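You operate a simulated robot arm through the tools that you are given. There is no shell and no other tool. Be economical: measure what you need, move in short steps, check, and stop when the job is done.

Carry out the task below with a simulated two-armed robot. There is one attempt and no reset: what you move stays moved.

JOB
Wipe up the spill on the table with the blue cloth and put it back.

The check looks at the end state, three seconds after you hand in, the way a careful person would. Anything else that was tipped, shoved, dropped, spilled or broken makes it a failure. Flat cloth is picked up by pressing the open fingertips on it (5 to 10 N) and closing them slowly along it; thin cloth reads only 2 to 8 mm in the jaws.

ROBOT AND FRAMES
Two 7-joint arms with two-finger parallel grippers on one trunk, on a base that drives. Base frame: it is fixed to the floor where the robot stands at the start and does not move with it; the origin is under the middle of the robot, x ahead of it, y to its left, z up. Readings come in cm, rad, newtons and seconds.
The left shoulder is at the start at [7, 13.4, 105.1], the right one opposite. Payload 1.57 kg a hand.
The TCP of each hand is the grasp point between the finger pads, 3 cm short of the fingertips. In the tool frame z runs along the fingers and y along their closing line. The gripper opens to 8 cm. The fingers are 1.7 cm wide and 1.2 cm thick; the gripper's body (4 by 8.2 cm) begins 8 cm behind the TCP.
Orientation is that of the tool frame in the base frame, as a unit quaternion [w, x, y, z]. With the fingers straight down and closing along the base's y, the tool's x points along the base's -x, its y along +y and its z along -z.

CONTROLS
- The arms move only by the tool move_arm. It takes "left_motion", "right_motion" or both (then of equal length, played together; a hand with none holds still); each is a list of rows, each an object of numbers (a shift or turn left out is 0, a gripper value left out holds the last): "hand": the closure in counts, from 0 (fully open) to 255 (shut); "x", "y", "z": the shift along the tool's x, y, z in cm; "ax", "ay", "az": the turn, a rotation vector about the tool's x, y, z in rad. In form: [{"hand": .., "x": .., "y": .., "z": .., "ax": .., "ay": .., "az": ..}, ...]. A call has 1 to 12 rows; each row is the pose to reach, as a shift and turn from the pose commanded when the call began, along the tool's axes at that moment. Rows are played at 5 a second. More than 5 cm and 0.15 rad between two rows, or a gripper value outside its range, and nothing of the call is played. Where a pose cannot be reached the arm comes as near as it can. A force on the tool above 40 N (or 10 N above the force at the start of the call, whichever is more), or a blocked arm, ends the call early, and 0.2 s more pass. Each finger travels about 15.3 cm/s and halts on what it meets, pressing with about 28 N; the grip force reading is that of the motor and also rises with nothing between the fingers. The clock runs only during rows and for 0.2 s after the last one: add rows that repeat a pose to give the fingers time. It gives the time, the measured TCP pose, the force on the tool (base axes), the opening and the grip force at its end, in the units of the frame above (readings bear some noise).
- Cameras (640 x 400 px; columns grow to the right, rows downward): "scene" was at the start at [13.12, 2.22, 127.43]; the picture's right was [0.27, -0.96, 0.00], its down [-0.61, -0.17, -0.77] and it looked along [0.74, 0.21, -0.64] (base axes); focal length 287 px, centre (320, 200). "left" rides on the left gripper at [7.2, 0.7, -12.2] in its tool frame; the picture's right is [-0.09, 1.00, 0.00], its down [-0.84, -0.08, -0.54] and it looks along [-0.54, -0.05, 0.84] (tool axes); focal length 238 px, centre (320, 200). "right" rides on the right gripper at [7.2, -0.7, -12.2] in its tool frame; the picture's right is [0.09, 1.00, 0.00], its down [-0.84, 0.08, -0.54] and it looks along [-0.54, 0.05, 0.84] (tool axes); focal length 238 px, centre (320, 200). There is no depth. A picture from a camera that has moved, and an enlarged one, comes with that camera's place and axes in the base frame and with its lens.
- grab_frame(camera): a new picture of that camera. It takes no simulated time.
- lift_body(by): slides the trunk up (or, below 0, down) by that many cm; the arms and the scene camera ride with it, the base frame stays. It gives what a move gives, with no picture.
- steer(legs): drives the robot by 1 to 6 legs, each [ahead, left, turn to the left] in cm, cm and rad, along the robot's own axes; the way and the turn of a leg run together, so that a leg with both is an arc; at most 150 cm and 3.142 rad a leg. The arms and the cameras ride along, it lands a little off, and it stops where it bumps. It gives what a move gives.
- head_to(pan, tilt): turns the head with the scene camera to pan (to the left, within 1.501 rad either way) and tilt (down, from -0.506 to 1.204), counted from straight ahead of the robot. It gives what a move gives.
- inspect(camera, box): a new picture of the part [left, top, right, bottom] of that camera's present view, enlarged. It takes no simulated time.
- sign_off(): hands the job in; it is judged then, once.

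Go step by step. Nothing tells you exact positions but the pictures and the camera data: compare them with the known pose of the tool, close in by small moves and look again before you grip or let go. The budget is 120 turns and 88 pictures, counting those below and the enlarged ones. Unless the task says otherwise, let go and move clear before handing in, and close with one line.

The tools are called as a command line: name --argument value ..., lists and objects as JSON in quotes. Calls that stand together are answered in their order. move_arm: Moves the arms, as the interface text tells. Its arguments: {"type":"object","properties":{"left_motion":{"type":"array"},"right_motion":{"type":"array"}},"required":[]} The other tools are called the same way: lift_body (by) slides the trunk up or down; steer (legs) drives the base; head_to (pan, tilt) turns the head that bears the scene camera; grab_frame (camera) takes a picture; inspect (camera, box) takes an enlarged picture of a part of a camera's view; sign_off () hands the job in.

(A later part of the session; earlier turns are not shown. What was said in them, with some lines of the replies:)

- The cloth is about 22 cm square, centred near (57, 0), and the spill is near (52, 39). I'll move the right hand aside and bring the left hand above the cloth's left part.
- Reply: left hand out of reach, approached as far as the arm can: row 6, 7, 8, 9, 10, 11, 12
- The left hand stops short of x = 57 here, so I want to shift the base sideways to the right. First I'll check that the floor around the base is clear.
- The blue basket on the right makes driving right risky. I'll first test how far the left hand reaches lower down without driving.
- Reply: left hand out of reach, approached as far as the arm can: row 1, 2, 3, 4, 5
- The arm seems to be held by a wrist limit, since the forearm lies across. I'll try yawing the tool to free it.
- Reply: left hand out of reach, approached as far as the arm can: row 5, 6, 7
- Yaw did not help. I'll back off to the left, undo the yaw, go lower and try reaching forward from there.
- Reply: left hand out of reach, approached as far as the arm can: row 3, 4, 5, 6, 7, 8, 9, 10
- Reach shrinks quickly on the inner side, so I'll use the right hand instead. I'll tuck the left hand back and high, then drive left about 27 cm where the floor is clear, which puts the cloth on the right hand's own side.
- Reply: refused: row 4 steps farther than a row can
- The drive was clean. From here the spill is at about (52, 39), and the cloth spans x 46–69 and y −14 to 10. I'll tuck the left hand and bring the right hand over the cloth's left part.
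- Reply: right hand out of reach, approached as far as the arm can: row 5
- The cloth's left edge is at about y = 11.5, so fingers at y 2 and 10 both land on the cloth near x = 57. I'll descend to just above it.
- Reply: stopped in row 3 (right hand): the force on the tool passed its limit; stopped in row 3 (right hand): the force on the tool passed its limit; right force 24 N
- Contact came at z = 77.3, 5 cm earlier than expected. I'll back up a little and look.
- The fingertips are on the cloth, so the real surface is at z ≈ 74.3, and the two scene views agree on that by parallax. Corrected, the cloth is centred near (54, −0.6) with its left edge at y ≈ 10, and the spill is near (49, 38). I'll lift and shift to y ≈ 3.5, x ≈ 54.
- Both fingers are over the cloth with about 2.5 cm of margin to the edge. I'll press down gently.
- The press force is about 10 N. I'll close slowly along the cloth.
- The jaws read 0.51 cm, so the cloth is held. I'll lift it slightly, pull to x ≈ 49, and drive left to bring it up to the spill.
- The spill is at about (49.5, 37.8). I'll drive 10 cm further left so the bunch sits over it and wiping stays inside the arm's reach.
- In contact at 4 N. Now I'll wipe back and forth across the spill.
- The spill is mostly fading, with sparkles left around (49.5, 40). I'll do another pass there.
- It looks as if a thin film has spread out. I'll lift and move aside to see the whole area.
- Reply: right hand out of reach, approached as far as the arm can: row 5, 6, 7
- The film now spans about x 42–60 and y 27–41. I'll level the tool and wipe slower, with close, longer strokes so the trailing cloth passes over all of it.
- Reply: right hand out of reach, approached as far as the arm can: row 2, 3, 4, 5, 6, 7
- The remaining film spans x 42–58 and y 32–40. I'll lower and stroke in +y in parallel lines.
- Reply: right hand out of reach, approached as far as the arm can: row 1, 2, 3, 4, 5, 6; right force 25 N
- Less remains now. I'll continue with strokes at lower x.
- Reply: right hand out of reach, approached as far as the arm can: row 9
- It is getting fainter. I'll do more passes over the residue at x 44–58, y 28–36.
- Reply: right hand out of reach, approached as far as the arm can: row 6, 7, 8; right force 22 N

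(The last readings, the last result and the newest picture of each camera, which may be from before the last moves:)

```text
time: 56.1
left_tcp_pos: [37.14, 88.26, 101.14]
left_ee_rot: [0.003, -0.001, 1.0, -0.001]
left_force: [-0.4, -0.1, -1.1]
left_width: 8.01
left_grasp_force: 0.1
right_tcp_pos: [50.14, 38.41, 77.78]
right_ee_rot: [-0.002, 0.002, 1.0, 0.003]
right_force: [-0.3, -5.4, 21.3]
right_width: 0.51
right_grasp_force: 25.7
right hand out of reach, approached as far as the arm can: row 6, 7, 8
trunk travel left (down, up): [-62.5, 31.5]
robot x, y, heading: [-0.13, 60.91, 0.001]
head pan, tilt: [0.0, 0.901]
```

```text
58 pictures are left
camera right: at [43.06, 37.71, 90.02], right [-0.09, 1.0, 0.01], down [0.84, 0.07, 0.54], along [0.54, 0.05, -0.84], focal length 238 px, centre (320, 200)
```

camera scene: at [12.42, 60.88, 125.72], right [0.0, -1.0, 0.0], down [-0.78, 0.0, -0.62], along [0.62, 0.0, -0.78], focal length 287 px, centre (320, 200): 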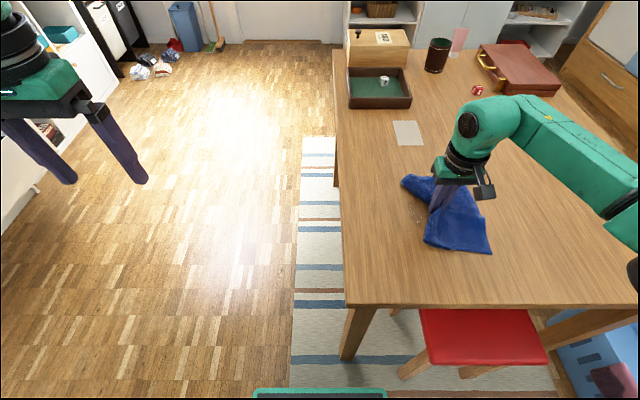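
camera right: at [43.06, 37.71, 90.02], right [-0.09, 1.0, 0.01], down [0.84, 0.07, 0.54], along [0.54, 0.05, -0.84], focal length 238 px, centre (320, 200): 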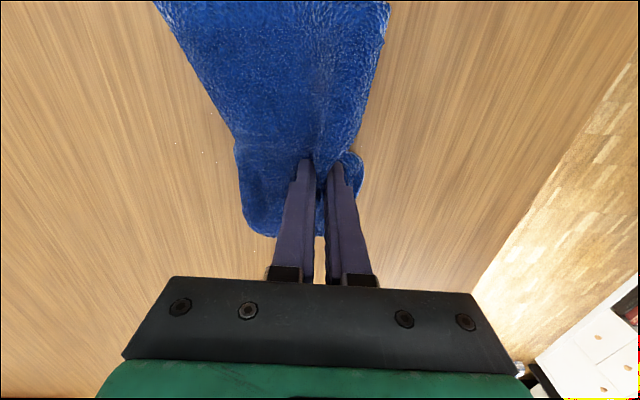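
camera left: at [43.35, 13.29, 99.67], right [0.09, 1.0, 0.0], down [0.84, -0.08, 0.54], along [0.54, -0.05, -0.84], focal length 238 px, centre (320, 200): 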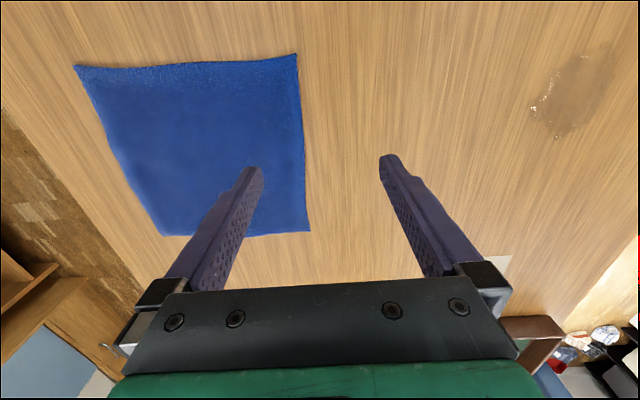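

Only a few specks are left, near (50, 29) and (59, 33). I'll drive 9 cm right to bring those within better reach, then wipe there.

move_arm --right_motion '[{"z": -0.4}, {"z": -0.6}]'

steer --legs '[[0, -9, 0]]'

move_arm --right_motion '[{"z": 0.3, "y": -2}, {"z": 0.6, "y": -3}, {"z": 0.6, "y": 0}, {"z": 0.6, "y": 3}, {"z": 0.6, "y": 6}, {"z": 0.6, "y": 7, "x": -3}, {"z": 0.6, "y": 7, "x": -6.5}, {"z": 0.6, "y": 4, "x": -8}, {"z": 0.6, "y": 1, "x": -8.5}, {"z": 0.6, "y": -1, "x": -8}, {"z": 0.6, "y": 2, "x": -7}, {"z": 0.6, "y": 5, "x": -6}]'

grab_frame --camera "right"

```text
time: 56.7
left_tcp_pos: [37.36, 88.19, 101.06]
left_ee_rot: [0.001, -0.002, 1.0, -0.001]
left_force: [-0.1, -0.3, 1.1]
left_width: 7.99
left_grasp_force: 0.0
right_tcp_pos: [50.32, 38.42, 78.22]
right_ee_rot: [-0.005, 0.001, 1.0, 0.004]
right_force: [0.0, 0.4, 1.5]
right_width: 0.5
right_grasp_force: 26.0
trunk travel left (down, up): [-62.5, 31.5]
robot x, y, heading: [0.24, 60.81, 0.005]
head pan, tilt: [0.0, 0.901]
```

```text
time: 57.8
left_tcp_pos: [37.5, 79.57, 101.03]
left_ee_rot: [0.0, -0.003, 1.0, 0.0]
left_force: [-0.4, 0.0, -1.4]
left_width: 8.02
left_grasp_force: 0.1
right_tcp_pos: [50.38, 29.61, 78.33]
right_ee_rot: [-0.005, 0.001, 1.0, 0.005]
right_force: [-0.3, -0.4, 1.5]
right_width: 0.48
right_grasp_force: 25.4
trunk travel left (down, up): [-62.5, 31.5]
robot x, y, heading: [-0.19, 52.19, 0.002]
head pan, tilt: [0.0, 0.901]
```

```text
time: 60.4
left_tcp_pos: [37.21, 79.58, 101.12]
left_ee_rot: [0.002, -0.002, 1.0, -0.001]
left_force: [-0.3, 0.2, 0.7]
left_width: 8.0
left_grasp_force: 0.1
right_tcp_pos: [56.4, 34.49, 77.98]
right_ee_rot: [-0.004, 0.001, 1.0, 0.002]
right_force: [0.4, -4.9, 15.3]
right_width: 0.5
right_grasp_force: 25.1
right hand out of reach, approached as far as the arm can: row 9, 10
trunk travel left (down, up): [-62.5, 31.5]
robot x, y, heading: [-0.23, 52.16, 0.004]
head pan, tilt: [0.0, 0.901]
```

```text
57 pictures are left
camera right: at [49.26, 33.76, 90.08], right [-0.09, 1.0, 0.01], down [0.84, 0.07, 0.54], along [0.53, 0.05, -0.84], focal length 238 px, centre (320, 200)
```

right: 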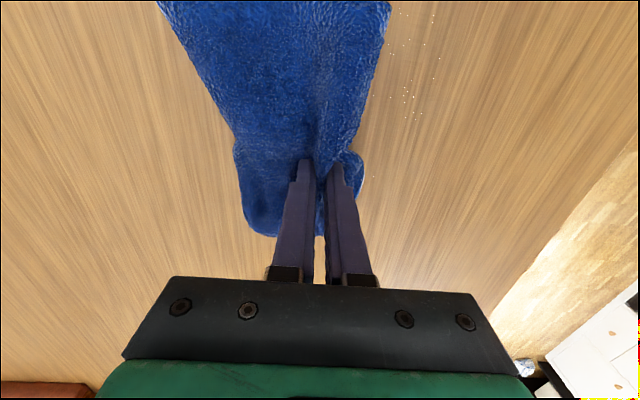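

Remaining specks are at x 46–52, y 38–41. I'll drive back left 9 cm and wipe those.

move_arm --right_motion '[{"z": -0.4, "x": 2}, {"z": -0.6, "x": 5}]'

steer --legs '[[0, 9, 0]]'

move_arm --right_motion '[{"z": 0.3}, {"z": 0.6}, {"z": 0.6, "y": -3}, {"z": 0.6, "y": -6}, {"z": 0.6, "y": -6, "x": 2}, {"z": 0.6, "y": -3, "x": 2}, {"z": 0.6, "y": 0, "x": 2}, {"z": 0.6, "y": 0, "x": 4}, {"z": 0.6, "y": -3, "x": 4}, {"z": 0.6, "y": -6, "x": 5}, {"z": 0.6, "y": -8, "x": 6}, {"z": 0.6, "y": -11, "x": 5}]'

grab_frame --camera "right"

```text
time: 61.0
left_tcp_pos: [37.33, 79.52, 101.11]
left_ee_rot: [0.002, -0.002, 1.0, 0.001]
left_force: [-1.0, -0.8, 0.0]
left_width: 7.99
left_grasp_force: 0.2
right_tcp_pos: [51.28, 34.6, 78.45]
right_ee_rot: [-0.005, 0.001, 1.0, 0.005]
right_force: [0.1, -0.5, 0.6]
right_width: 0.5
right_grasp_force: 25.1
trunk travel left (down, up): [-62.5, 31.5]
robot x, y, heading: [-0.1, 52.01, 0.005]
head pan, tilt: [0.0, 0.901]
```

```text
time: 62.1
left_tcp_pos: [37.3, 88.54, 101.06]
left_ee_rot: [0.0, -0.002, 1.0, 0.001]
left_force: [-0.6, 0.3, 0.2]
left_width: 8.02
left_grasp_force: 0.1
right_tcp_pos: [51.59, 43.62, 78.43]
right_ee_rot: [-0.004, 0.002, 1.0, 0.004]
right_force: [-0.8, 0.6, 0.9]
right_width: 0.53
right_grasp_force: 25.3
trunk travel left (down, up): [-62.5, 31.5]
robot x, y, heading: [-0.01, 61.53, -0.001]
head pan, tilt: [0.0, 0.901]
```

```text
time: 64.7
left_tcp_pos: [37.37, 88.68, 101.07]
left_ee_rot: [0.001, -0.002, 1.0, -0.001]
left_force: [0.6, 0.4, 0.5]
left_width: 8.01
left_grasp_force: 0.0
right_tcp_pos: [46.17, 32.5, 77.98]
right_ee_rot: [-0.004, 0.001, 1.0, 0.003]
right_force: [-1.4, 3.6, 11.3]
right_width: 0.52
right_grasp_force: 25.3
trunk travel left (down, up): [-62.5, 31.5]
robot x, y, heading: [0.06, 61.33, 0.004]
head pan, tilt: [0.0, 0.901]
```

```text
56 pictures are left
camera right: at [39.19, 31.84, 90.12], right [-0.09, 1.0, 0.01], down [0.84, 0.07, 0.54], along [0.53, 0.06, -0.84], focal length 238 px, centre (320, 200)
```

right: 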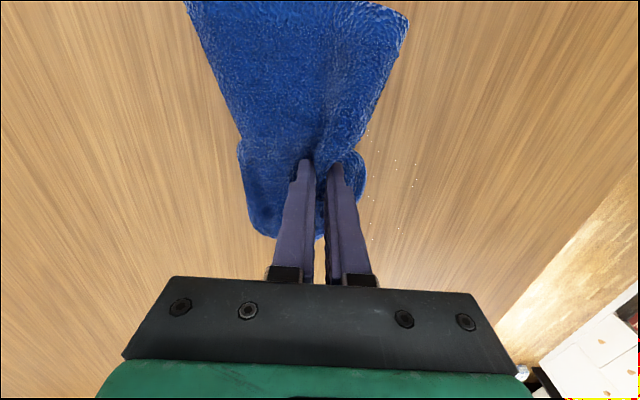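

A handful of specks remain near x 45–52, y 36–40. One more slow pass, then I'll lift to look.

move_arm --right_motion '[{"x": 1, "y": 3}, {"x": 1, "y": 5}, {"x": 1, "y": 7}, {"x": 0, "y": 9}, {"x": -1, "y": 7}, {"x": -1.5, "y": 5}, {"x": -2, "y": 3}, {"x": -3.5, "y": 3}, {"x": -4, "y": 5}, {"x": -4, "y": 7}, {"x": -4, "y": 9}, {"x": -5.5, "y": 8}]'

move_arm --right_motion '[{"x": -0.5, "y": -2}, {"x": -0.5, "y": -4.5}, {"x": -0.5, "y": -7}, {"x": -0.5, "y": -9.5}, {"x": 2, "y": -9}, {"x": 2, "y": -6}, {"x": 2, "y": -3}, {"x": 2, "y": -1}, {"x": 4.5, "y": -3}, {"x": 5, "y": -6}, {"x": 5, "y": -10}, {"x": 5, "y": -14, "z": -1}]'

move_arm --right_motion '[{"z": -4}, {"z": -8}, {"z": -12}]'

grab_frame --camera "right"

inspect --camera "scene" --box '[330, 130, 550, 290]'

```text
time: 67.3
left_tcp_pos: [37.14, 88.75, 101.12]
left_ee_rot: [0.002, -0.003, 1.0, -0.001]
left_force: [0.0, 0.6, 0.1]
left_width: 7.99
left_grasp_force: 0.0
right_tcp_pos: [51.84, 40.89, 77.81]
right_ee_rot: [-0.004, 0.001, 1.0, 0.005]
right_force: [-2.6, 2.6, 14.3]
right_width: 0.5
right_grasp_force: 25.5
trunk travel left (down, up): [-62.5, 31.5]
robot x, y, heading: [0.19, 61.26, -0.002]
head pan, tilt: [0.0, 0.901]
```

```text
time: 69.9
left_tcp_pos: [37.42, 88.32, 100.96]
left_ee_rot: [0.001, -0.002, 1.0, 0.0]
left_force: [-0.2, -1.3, -0.6]
left_width: 7.99
left_grasp_force: 0.1
right_tcp_pos: [46.89, 26.52, 78.65]
right_ee_rot: [-0.006, 0.001, 1.0, 0.003]
right_force: [0.7, 0.1, 1.4]
right_width: 0.48
right_grasp_force: 25.7
trunk travel left (down, up): [-62.5, 31.5]
robot x, y, heading: [0.1, 61.01, 0.001]
head pan, tilt: [0.0, 0.901]
```

```text
time: 70.7
left_tcp_pos: [37.31, 88.61, 101.02]
left_ee_rot: [0.0, -0.002, 1.0, -0.001]
left_force: [0.2, 0.8, -0.2]
left_width: 8.0
left_grasp_force: 0.0
right_tcp_pos: [47.14, 26.71, 90.94]
right_ee_rot: [-0.005, 0.001, 1.0, 0.004]
right_force: [-0.2, 0.9, -0.5]
right_width: 0.5
right_grasp_force: 25.3
trunk travel left (down, up): [-62.5, 31.5]
robot x, y, heading: [0.18, 61.27, -0.002]
head pan, tilt: [0.0, 0.901]
```

```text
55 pictures are left
camera right: at [40.01, 25.88, 103.08], right [-0.09, 1.0, 0.01], down [0.84, 0.07, 0.54], along [0.53, 0.05, -0.84], focal length 238 px, centre (320, 200)
```

right: 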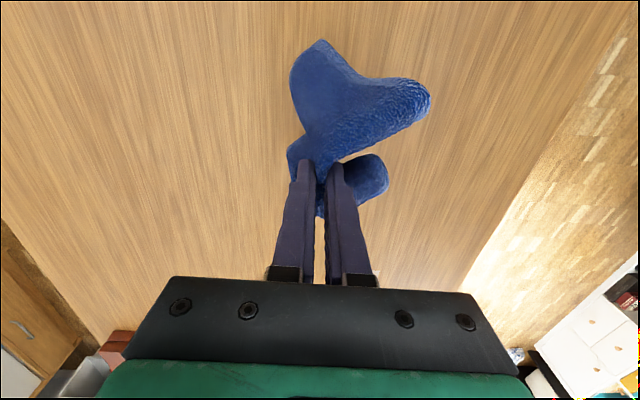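

```text
2.50 times, centred on (440, 210) of scene
camera zoom: at [12.45, 61.16, 125.71], right [0.0, -1.0, 0.0], down [-0.78, 0.0, -0.62], along [0.62, 0.0, -0.78], focal length 717 px, centre (20, 175)
```

zoom: 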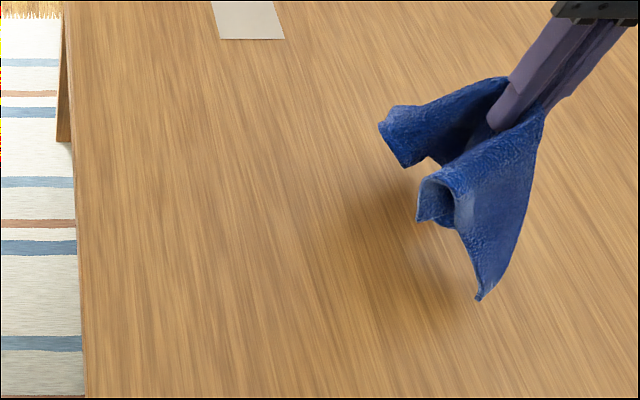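

The table is clean. Next I'll carry the cloth back by driving right, holding the hand right of the final spot so I can lay the cloth down while moving left to its original position.

steer --legs '[[0, -46.5, 0]]'

move_arm --right_motion '[{"y": 3, "x": -2}, {"y": 6, "x": -4}, {"y": 9, "x": -6}, {"y": 11, "x": -7}, {"y": 11, "x": -7}]'

grab_frame --camera "right"

grab_frame --camera "scene"

```text
time: 73.5
left_tcp_pos: [37.44, 42.54, 100.98]
left_ee_rot: [0.001, -0.003, 1.0, 0.0]
left_force: [-1.1, 0.0, 0.0]
left_width: 8.02
left_grasp_force: 0.1
right_tcp_pos: [47.52, -19.43, 90.85]
right_ee_rot: [-0.005, -0.001, 1.0, 0.004]
right_force: [0.8, 0.5, -0.2]
right_width: 0.5
right_grasp_force: 25.5
trunk travel left (down, up): [-62.5, 31.5]
robot x, y, heading: [0.33, 15.08, 0.008]
head pan, tilt: [0.0, 0.901]
```

```text
time: 74.7
left_tcp_pos: [37.45, 42.49, 101.0]
left_ee_rot: [0.0, -0.002, 1.0, 0.0]
left_force: [0.5, 1.3, -0.7]
left_width: 8.01
left_grasp_force: 0.1
right_tcp_pos: [54.64, -8.25, 90.73]
right_ee_rot: [-0.004, 0.0, 1.0, 0.004]
right_force: [0.8, -0.2, 0.0]
right_width: 0.48
right_grasp_force: 24.8
trunk travel left (down, up): [-62.5, 31.5]
robot x, y, heading: [0.84, 14.68, 0.005]
head pan, tilt: [0.0, 0.901]
```

```text
53 pictures are left
camera right: at [47.6, -8.98, 102.95], right [-0.09, 1.0, 0.01], down [0.84, 0.07, 0.54], along [0.53, 0.06, -0.84], focal length 238 px, centre (320, 200)
```

right: 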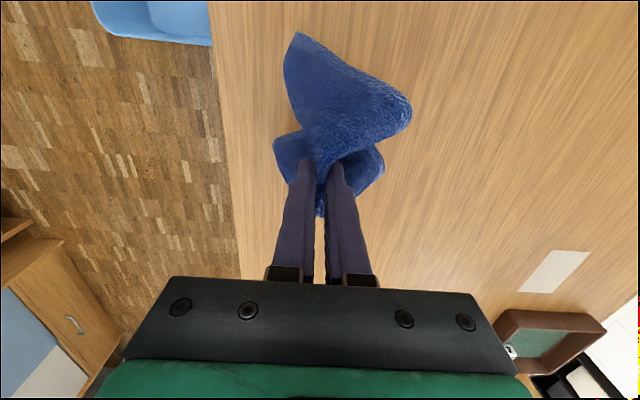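

```text
52 pictures are left
camera scene: at [12.65, 14.95, 125.71], right [0.01, -1.0, 0.0], down [-0.78, 0.0, -0.62], along [0.62, 0.0, -0.78], focal length 287 px, centre (320, 200)
```

scene: 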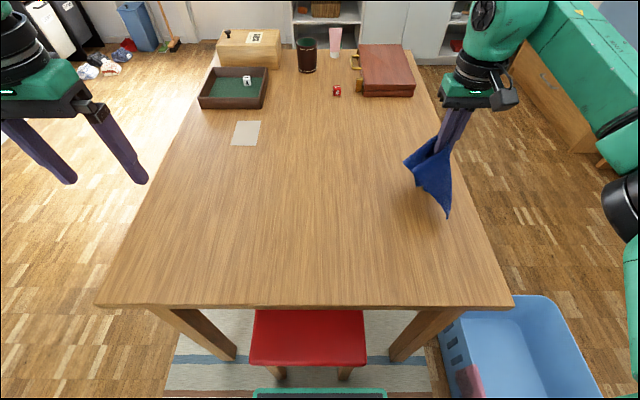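

The table looks clean everywhere. I'll lay the cloth down in stages, lowering and driving left.

move_arm --right_motion '[{"z": 2}, {"z": 4}, {"z": 6}]'

steer --legs '[[0, 4, 0]]'

move_arm --right_motion '[{"z": 1.5}, {"z": 3}, {"z": 4}]'

steer --legs '[[0, 4, 0]]'

move_arm --right_motion '[{"z": 1}, {"z": 2}]'

steer --legs '[[0, 4, 0]]'

grab_frame --camera "right"

grab_frame --camera "scene"

```text
time: 75.5
left_tcp_pos: [37.54, 42.48, 100.98]
left_ee_rot: [0.001, -0.003, 1.0, 0.0]
left_force: [-0.7, 0.1, -0.4]
left_width: 8.01
left_grasp_force: 0.1
right_tcp_pos: [54.49, -8.38, 84.76]
right_ee_rot: [-0.004, -0.001, 1.0, 0.004]
right_force: [0.6, -0.2, -0.5]
right_width: 0.53
right_grasp_force: 25.5
trunk travel left (down, up): [-62.5, 31.5]
robot x, y, heading: [-0.04, 15.27, 0.007]
head pan, tilt: [0.0, 0.901]
```

```text
time: 76.4
left_tcp_pos: [37.45, 46.31, 101.1]
left_ee_rot: [0.001, -0.003, 1.0, 0.001]
left_force: [-0.2, 0.9, 0.3]
left_width: 7.99
left_grasp_force: 0.2
right_tcp_pos: [54.39, -4.65, 84.79]
right_ee_rot: [-0.005, -0.001, 1.0, 0.005]
right_force: [-0.7, 0.1, 0.2]
right_width: 0.52
right_grasp_force: 25.4
trunk travel left (down, up): [-62.5, 31.5]
robot x, y, heading: [0.25, 19.14, 0.006]
head pan, tilt: [0.0, 0.901]
```

```text
time: 77.2
left_tcp_pos: [37.41, 46.55, 101.1]
left_ee_rot: [0.001, -0.003, 1.0, 0.0]
left_force: [-0.4, 0.1, -0.1]
left_width: 7.99
left_grasp_force: 0.0
right_tcp_pos: [54.34, -4.32, 80.69]
right_ee_rot: [-0.005, 0.0, 1.0, 0.004]
right_force: [0.8, -0.4, -0.4]
right_width: 0.51
right_grasp_force: 25.7
trunk travel left (down, up): [-62.5, 31.5]
robot x, y, heading: [-0.26, 19.17, 0.009]
head pan, tilt: [0.0, 0.901]
```

```text
time: 78.1
left_tcp_pos: [37.5, 50.31, 101.05]
left_ee_rot: [0.001, -0.002, 1.0, 0.002]
left_force: [0.0, -0.6, -0.2]
left_width: 7.99
left_grasp_force: 0.1
right_tcp_pos: [54.31, -0.68, 80.76]
right_ee_rot: [-0.005, 0.003, 1.0, 0.005]
right_force: [-0.4, 0.2, 0.0]
right_width: 0.51
right_grasp_force: 25.9
trunk travel left (down, up): [-62.5, 31.5]
robot x, y, heading: [0.42, 22.91, 0.003]
head pan, tilt: [0.0, 0.901]
```

```text
time: 78.7
left_tcp_pos: [37.56, 50.37, 101.12]
left_ee_rot: [0.001, -0.002, 1.0, 0.0]
left_force: [0.3, 0.3, 0.4]
left_width: 8.01
left_grasp_force: 0.0
right_tcp_pos: [54.22, -0.47, 78.74]
right_ee_rot: [-0.004, 0.001, 1.0, 0.003]
right_force: [0.5, 1.0, 0.6]
right_width: 0.5
right_grasp_force: 24.8
trunk travel left (down, up): [-62.5, 31.5]
robot x, y, heading: [0.13, 23.25, 0.005]
head pan, tilt: [0.0, 0.901]
```

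```text
time: 79.5
left_tcp_pos: [37.53, 54.27, 101.05]
left_ee_rot: [0.001, -0.001, 1.0, 0.0]
left_force: [0.1, 0.8, 0.2]
left_width: 7.98
left_grasp_force: 0.0
right_tcp_pos: [54.17, 3.37, 78.75]
right_ee_rot: [-0.005, 0.002, 1.0, 0.004]
right_force: [-0.5, -0.7, 0.1]
right_width: 0.51
right_grasp_force: 25.5
trunk travel left (down, up): [-62.5, 31.5]
robot x, y, heading: [0.21, 26.98, 0.002]
head pan, tilt: [0.0, 0.901]
```

```text
51 pictures are left
camera right: at [47.16, 2.65, 90.88], right [-0.09, 1.0, 0.01], down [0.84, 0.07, 0.54], along [0.53, 0.06, -0.84], focal length 238 px, centre (320, 200)
```

right: 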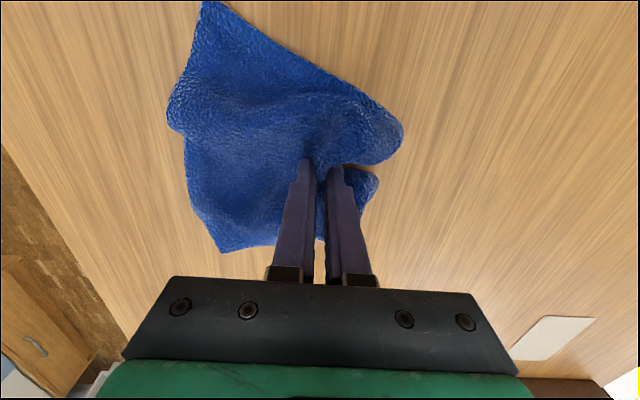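

```text
50 pictures are left
camera scene: at [12.62, 26.73, 125.71], right [0.0, -1.0, 0.0], down [-0.78, 0.0, -0.62], along [0.62, 0.0, -0.78], focal length 287 px, centre (320, 200)
```

scene: 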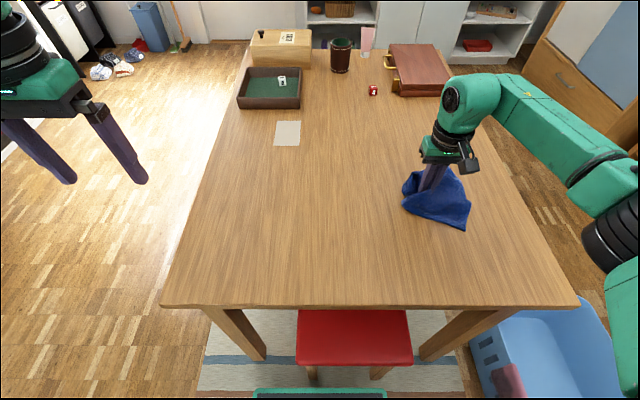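

The cloth is back in its place with the bulk on the correct side. I'll lower to the table and open slowly so the bunch spreads.

move_arm --right_motion '[{"z": 0.6}, {"z": 1}, {"z": 1, "hand": 225}, {"z": 1, "hand": 190}, {"z": 1, "hand": 150}, {"z": 1, "hand": 110}, {"z": 1, "hand": 70}, {"z": 1, "hand": 30}, {"z": 1, "hand": 0}, {"z": 1, "hand": 0}]'

move_arm --right_motion '[{"z": -2}, {"z": -5}, {"z": -9}, {"z": -12}]'

grab_frame --camera "right"

grab_frame --camera "scene"

```text
time: 81.7
left_tcp_pos: [37.46, 54.49, 101.05]
left_ee_rot: [0.0, -0.001, 1.0, 0.0]
left_force: [0.0, -0.1, -0.2]
left_width: 7.98
left_grasp_force: 0.1
right_tcp_pos: [54.19, 3.57, 77.7]
right_ee_rot: [-0.005, 0.001, 1.0, 0.004]
right_force: [0.8, 1.2, 2.8]
right_width: 7.86
right_grasp_force: 0.1
trunk travel left (down, up): [-62.5, 31.5]
robot x, y, heading: [0.12, 27.26, 0.0]
head pan, tilt: [0.0, 0.901]
```

```text
time: 82.7
left_tcp_pos: [37.48, 54.42, 101.08]
left_ee_rot: [0.001, -0.001, 1.0, 0.0]
left_force: [0.2, 1.2, -0.2]
left_width: 8.0
left_grasp_force: 0.2
right_tcp_pos: [54.33, 3.51, 89.67]
right_ee_rot: [-0.005, 0.002, 1.0, 0.003]
right_force: [-0.5, -0.5, 0.5]
right_width: 8.0
right_grasp_force: 0.1
trunk travel left (down, up): [-62.5, 31.5]
robot x, y, heading: [0.36, 26.71, 0.004]
head pan, tilt: [0.0, 0.901]
```

```text
49 pictures are left
camera right: at [47.25, 2.73, 101.85], right [-0.09, 1.0, 0.01], down [0.84, 0.07, 0.54], along [0.53, 0.05, -0.84], focal length 238 px, centre (320, 200)
```

right: 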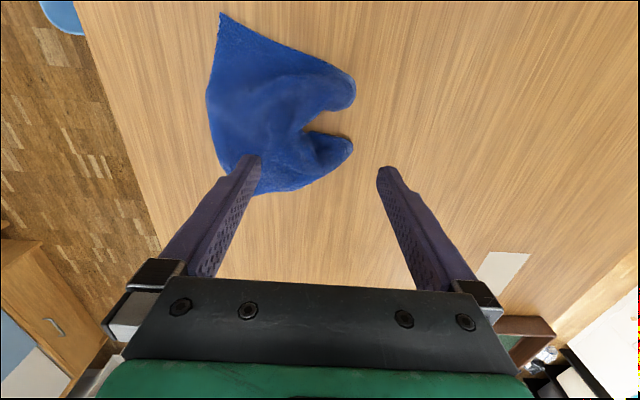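

```text
48 pictures are left
camera scene: at [12.59, 26.95, 125.71], right [0.0, -1.0, 0.0], down [-0.78, 0.0, -0.62], along [0.62, 0.0, -0.78], focal length 287 px, centre (320, 200)
```

scene: 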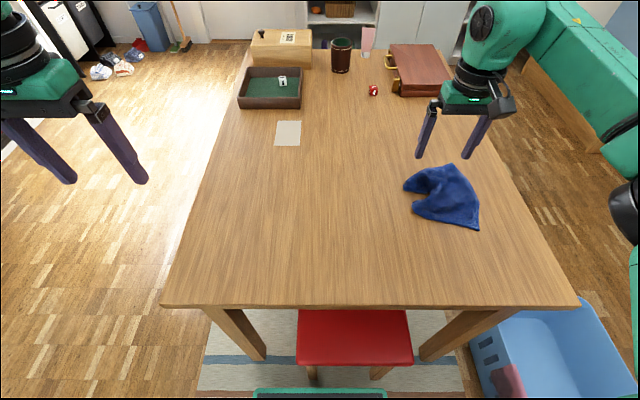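

The cloth lies centred near (54, −2), against an original centre of about (54, −0.6). I'll look at how it is folded and check the wiped area up close.

inspect --camera "scene" --box '[380, 140, 510, 250]'

inspect --camera "scene" --box '[200, 150, 400, 280]'

```text
3.64 times, centred on (445, 195) of scene
camera zoom: at [12.59, 26.95, 125.71], right [0.0, -1.0, 0.0], down [-0.78, 0.0, -0.62], along [0.62, 0.0, -0.78], focal length 1043 px, centre (-134, 218)
```

zoom: 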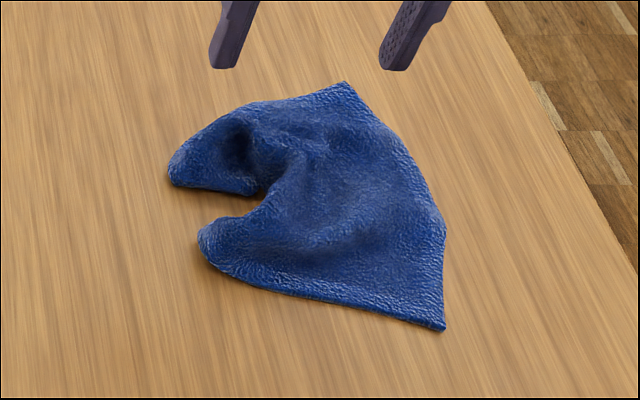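

```text
3.08 times, centred on (300, 215) of scene
camera zoom: at [12.59, 26.95, 125.71], right [0.0, -1.0, 0.0], down [-0.78, 0.0, -0.62], along [0.62, 0.0, -0.78], focal length 882 px, centre (382, 154)
```

zoom: 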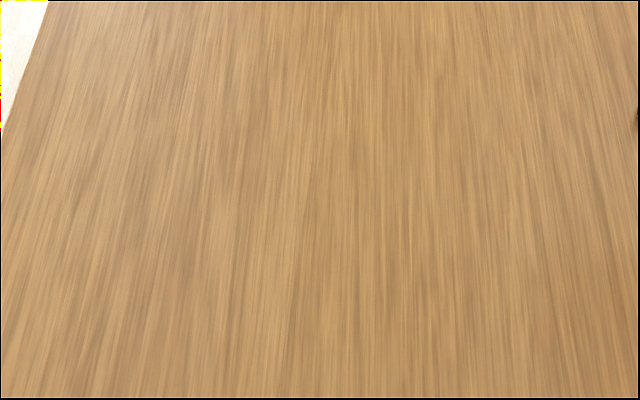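

The table is spotless and the cloth lies loosely spread in its original place. I'll pull the right hand clear before handing in.

move_arm --right_motion '[{"z": -4}, {"z": -8}, {"z": -11}, {"z": -12, "x": 4}, {"z": -12, "x": 8}, {"z": -12, "x": 12}, {"z": -12, "x": 15}]'

grab_frame --camera "scene"

```text
time: 84.3
left_tcp_pos: [37.5, 54.34, 101.04]
left_ee_rot: [0.001, -0.002, 1.0, 0.0]
left_force: [0.0, -0.4, -0.7]
left_width: 8.01
left_grasp_force: 0.0
right_tcp_pos: [39.11, 3.19, 102.01]
right_ee_rot: [-0.004, 0.002, 1.0, 0.004]
right_force: [-0.6, 1.2, 0.5]
right_width: 7.98
right_grasp_force: 0.1
trunk travel left (down, up): [-62.5, 31.5]
robot x, y, heading: [-0.02, 26.97, 0.004]
head pan, tilt: [0.0, 0.901]
```

```text
45 pictures are left
camera scene: at [12.49, 26.88, 125.73], right [0.0, -1.0, 0.0], down [-0.78, 0.0, -0.62], along [0.62, 0.0, -0.78], focal length 287 px, centre (320, 200)
```

scene: 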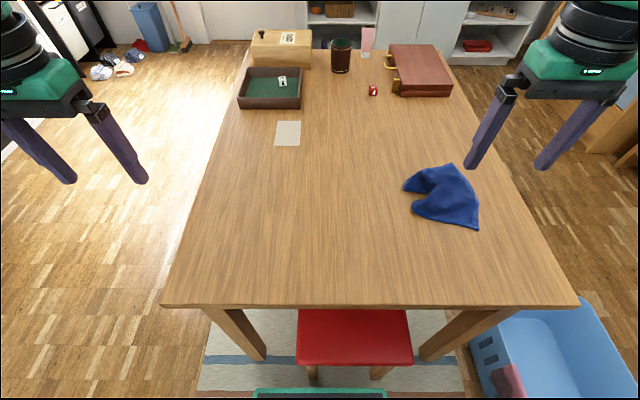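

The spill is gone, the cloth is back in its place, nothing else has moved and both hands are clear, so I'm handing in.

sign_off

```text
The job is handed in.
```

I wiped up the spill with the blue cloth and put the cloth back within about 1.5 cm of its original spot; it lies loosely folded on its left side instead of flat as before.
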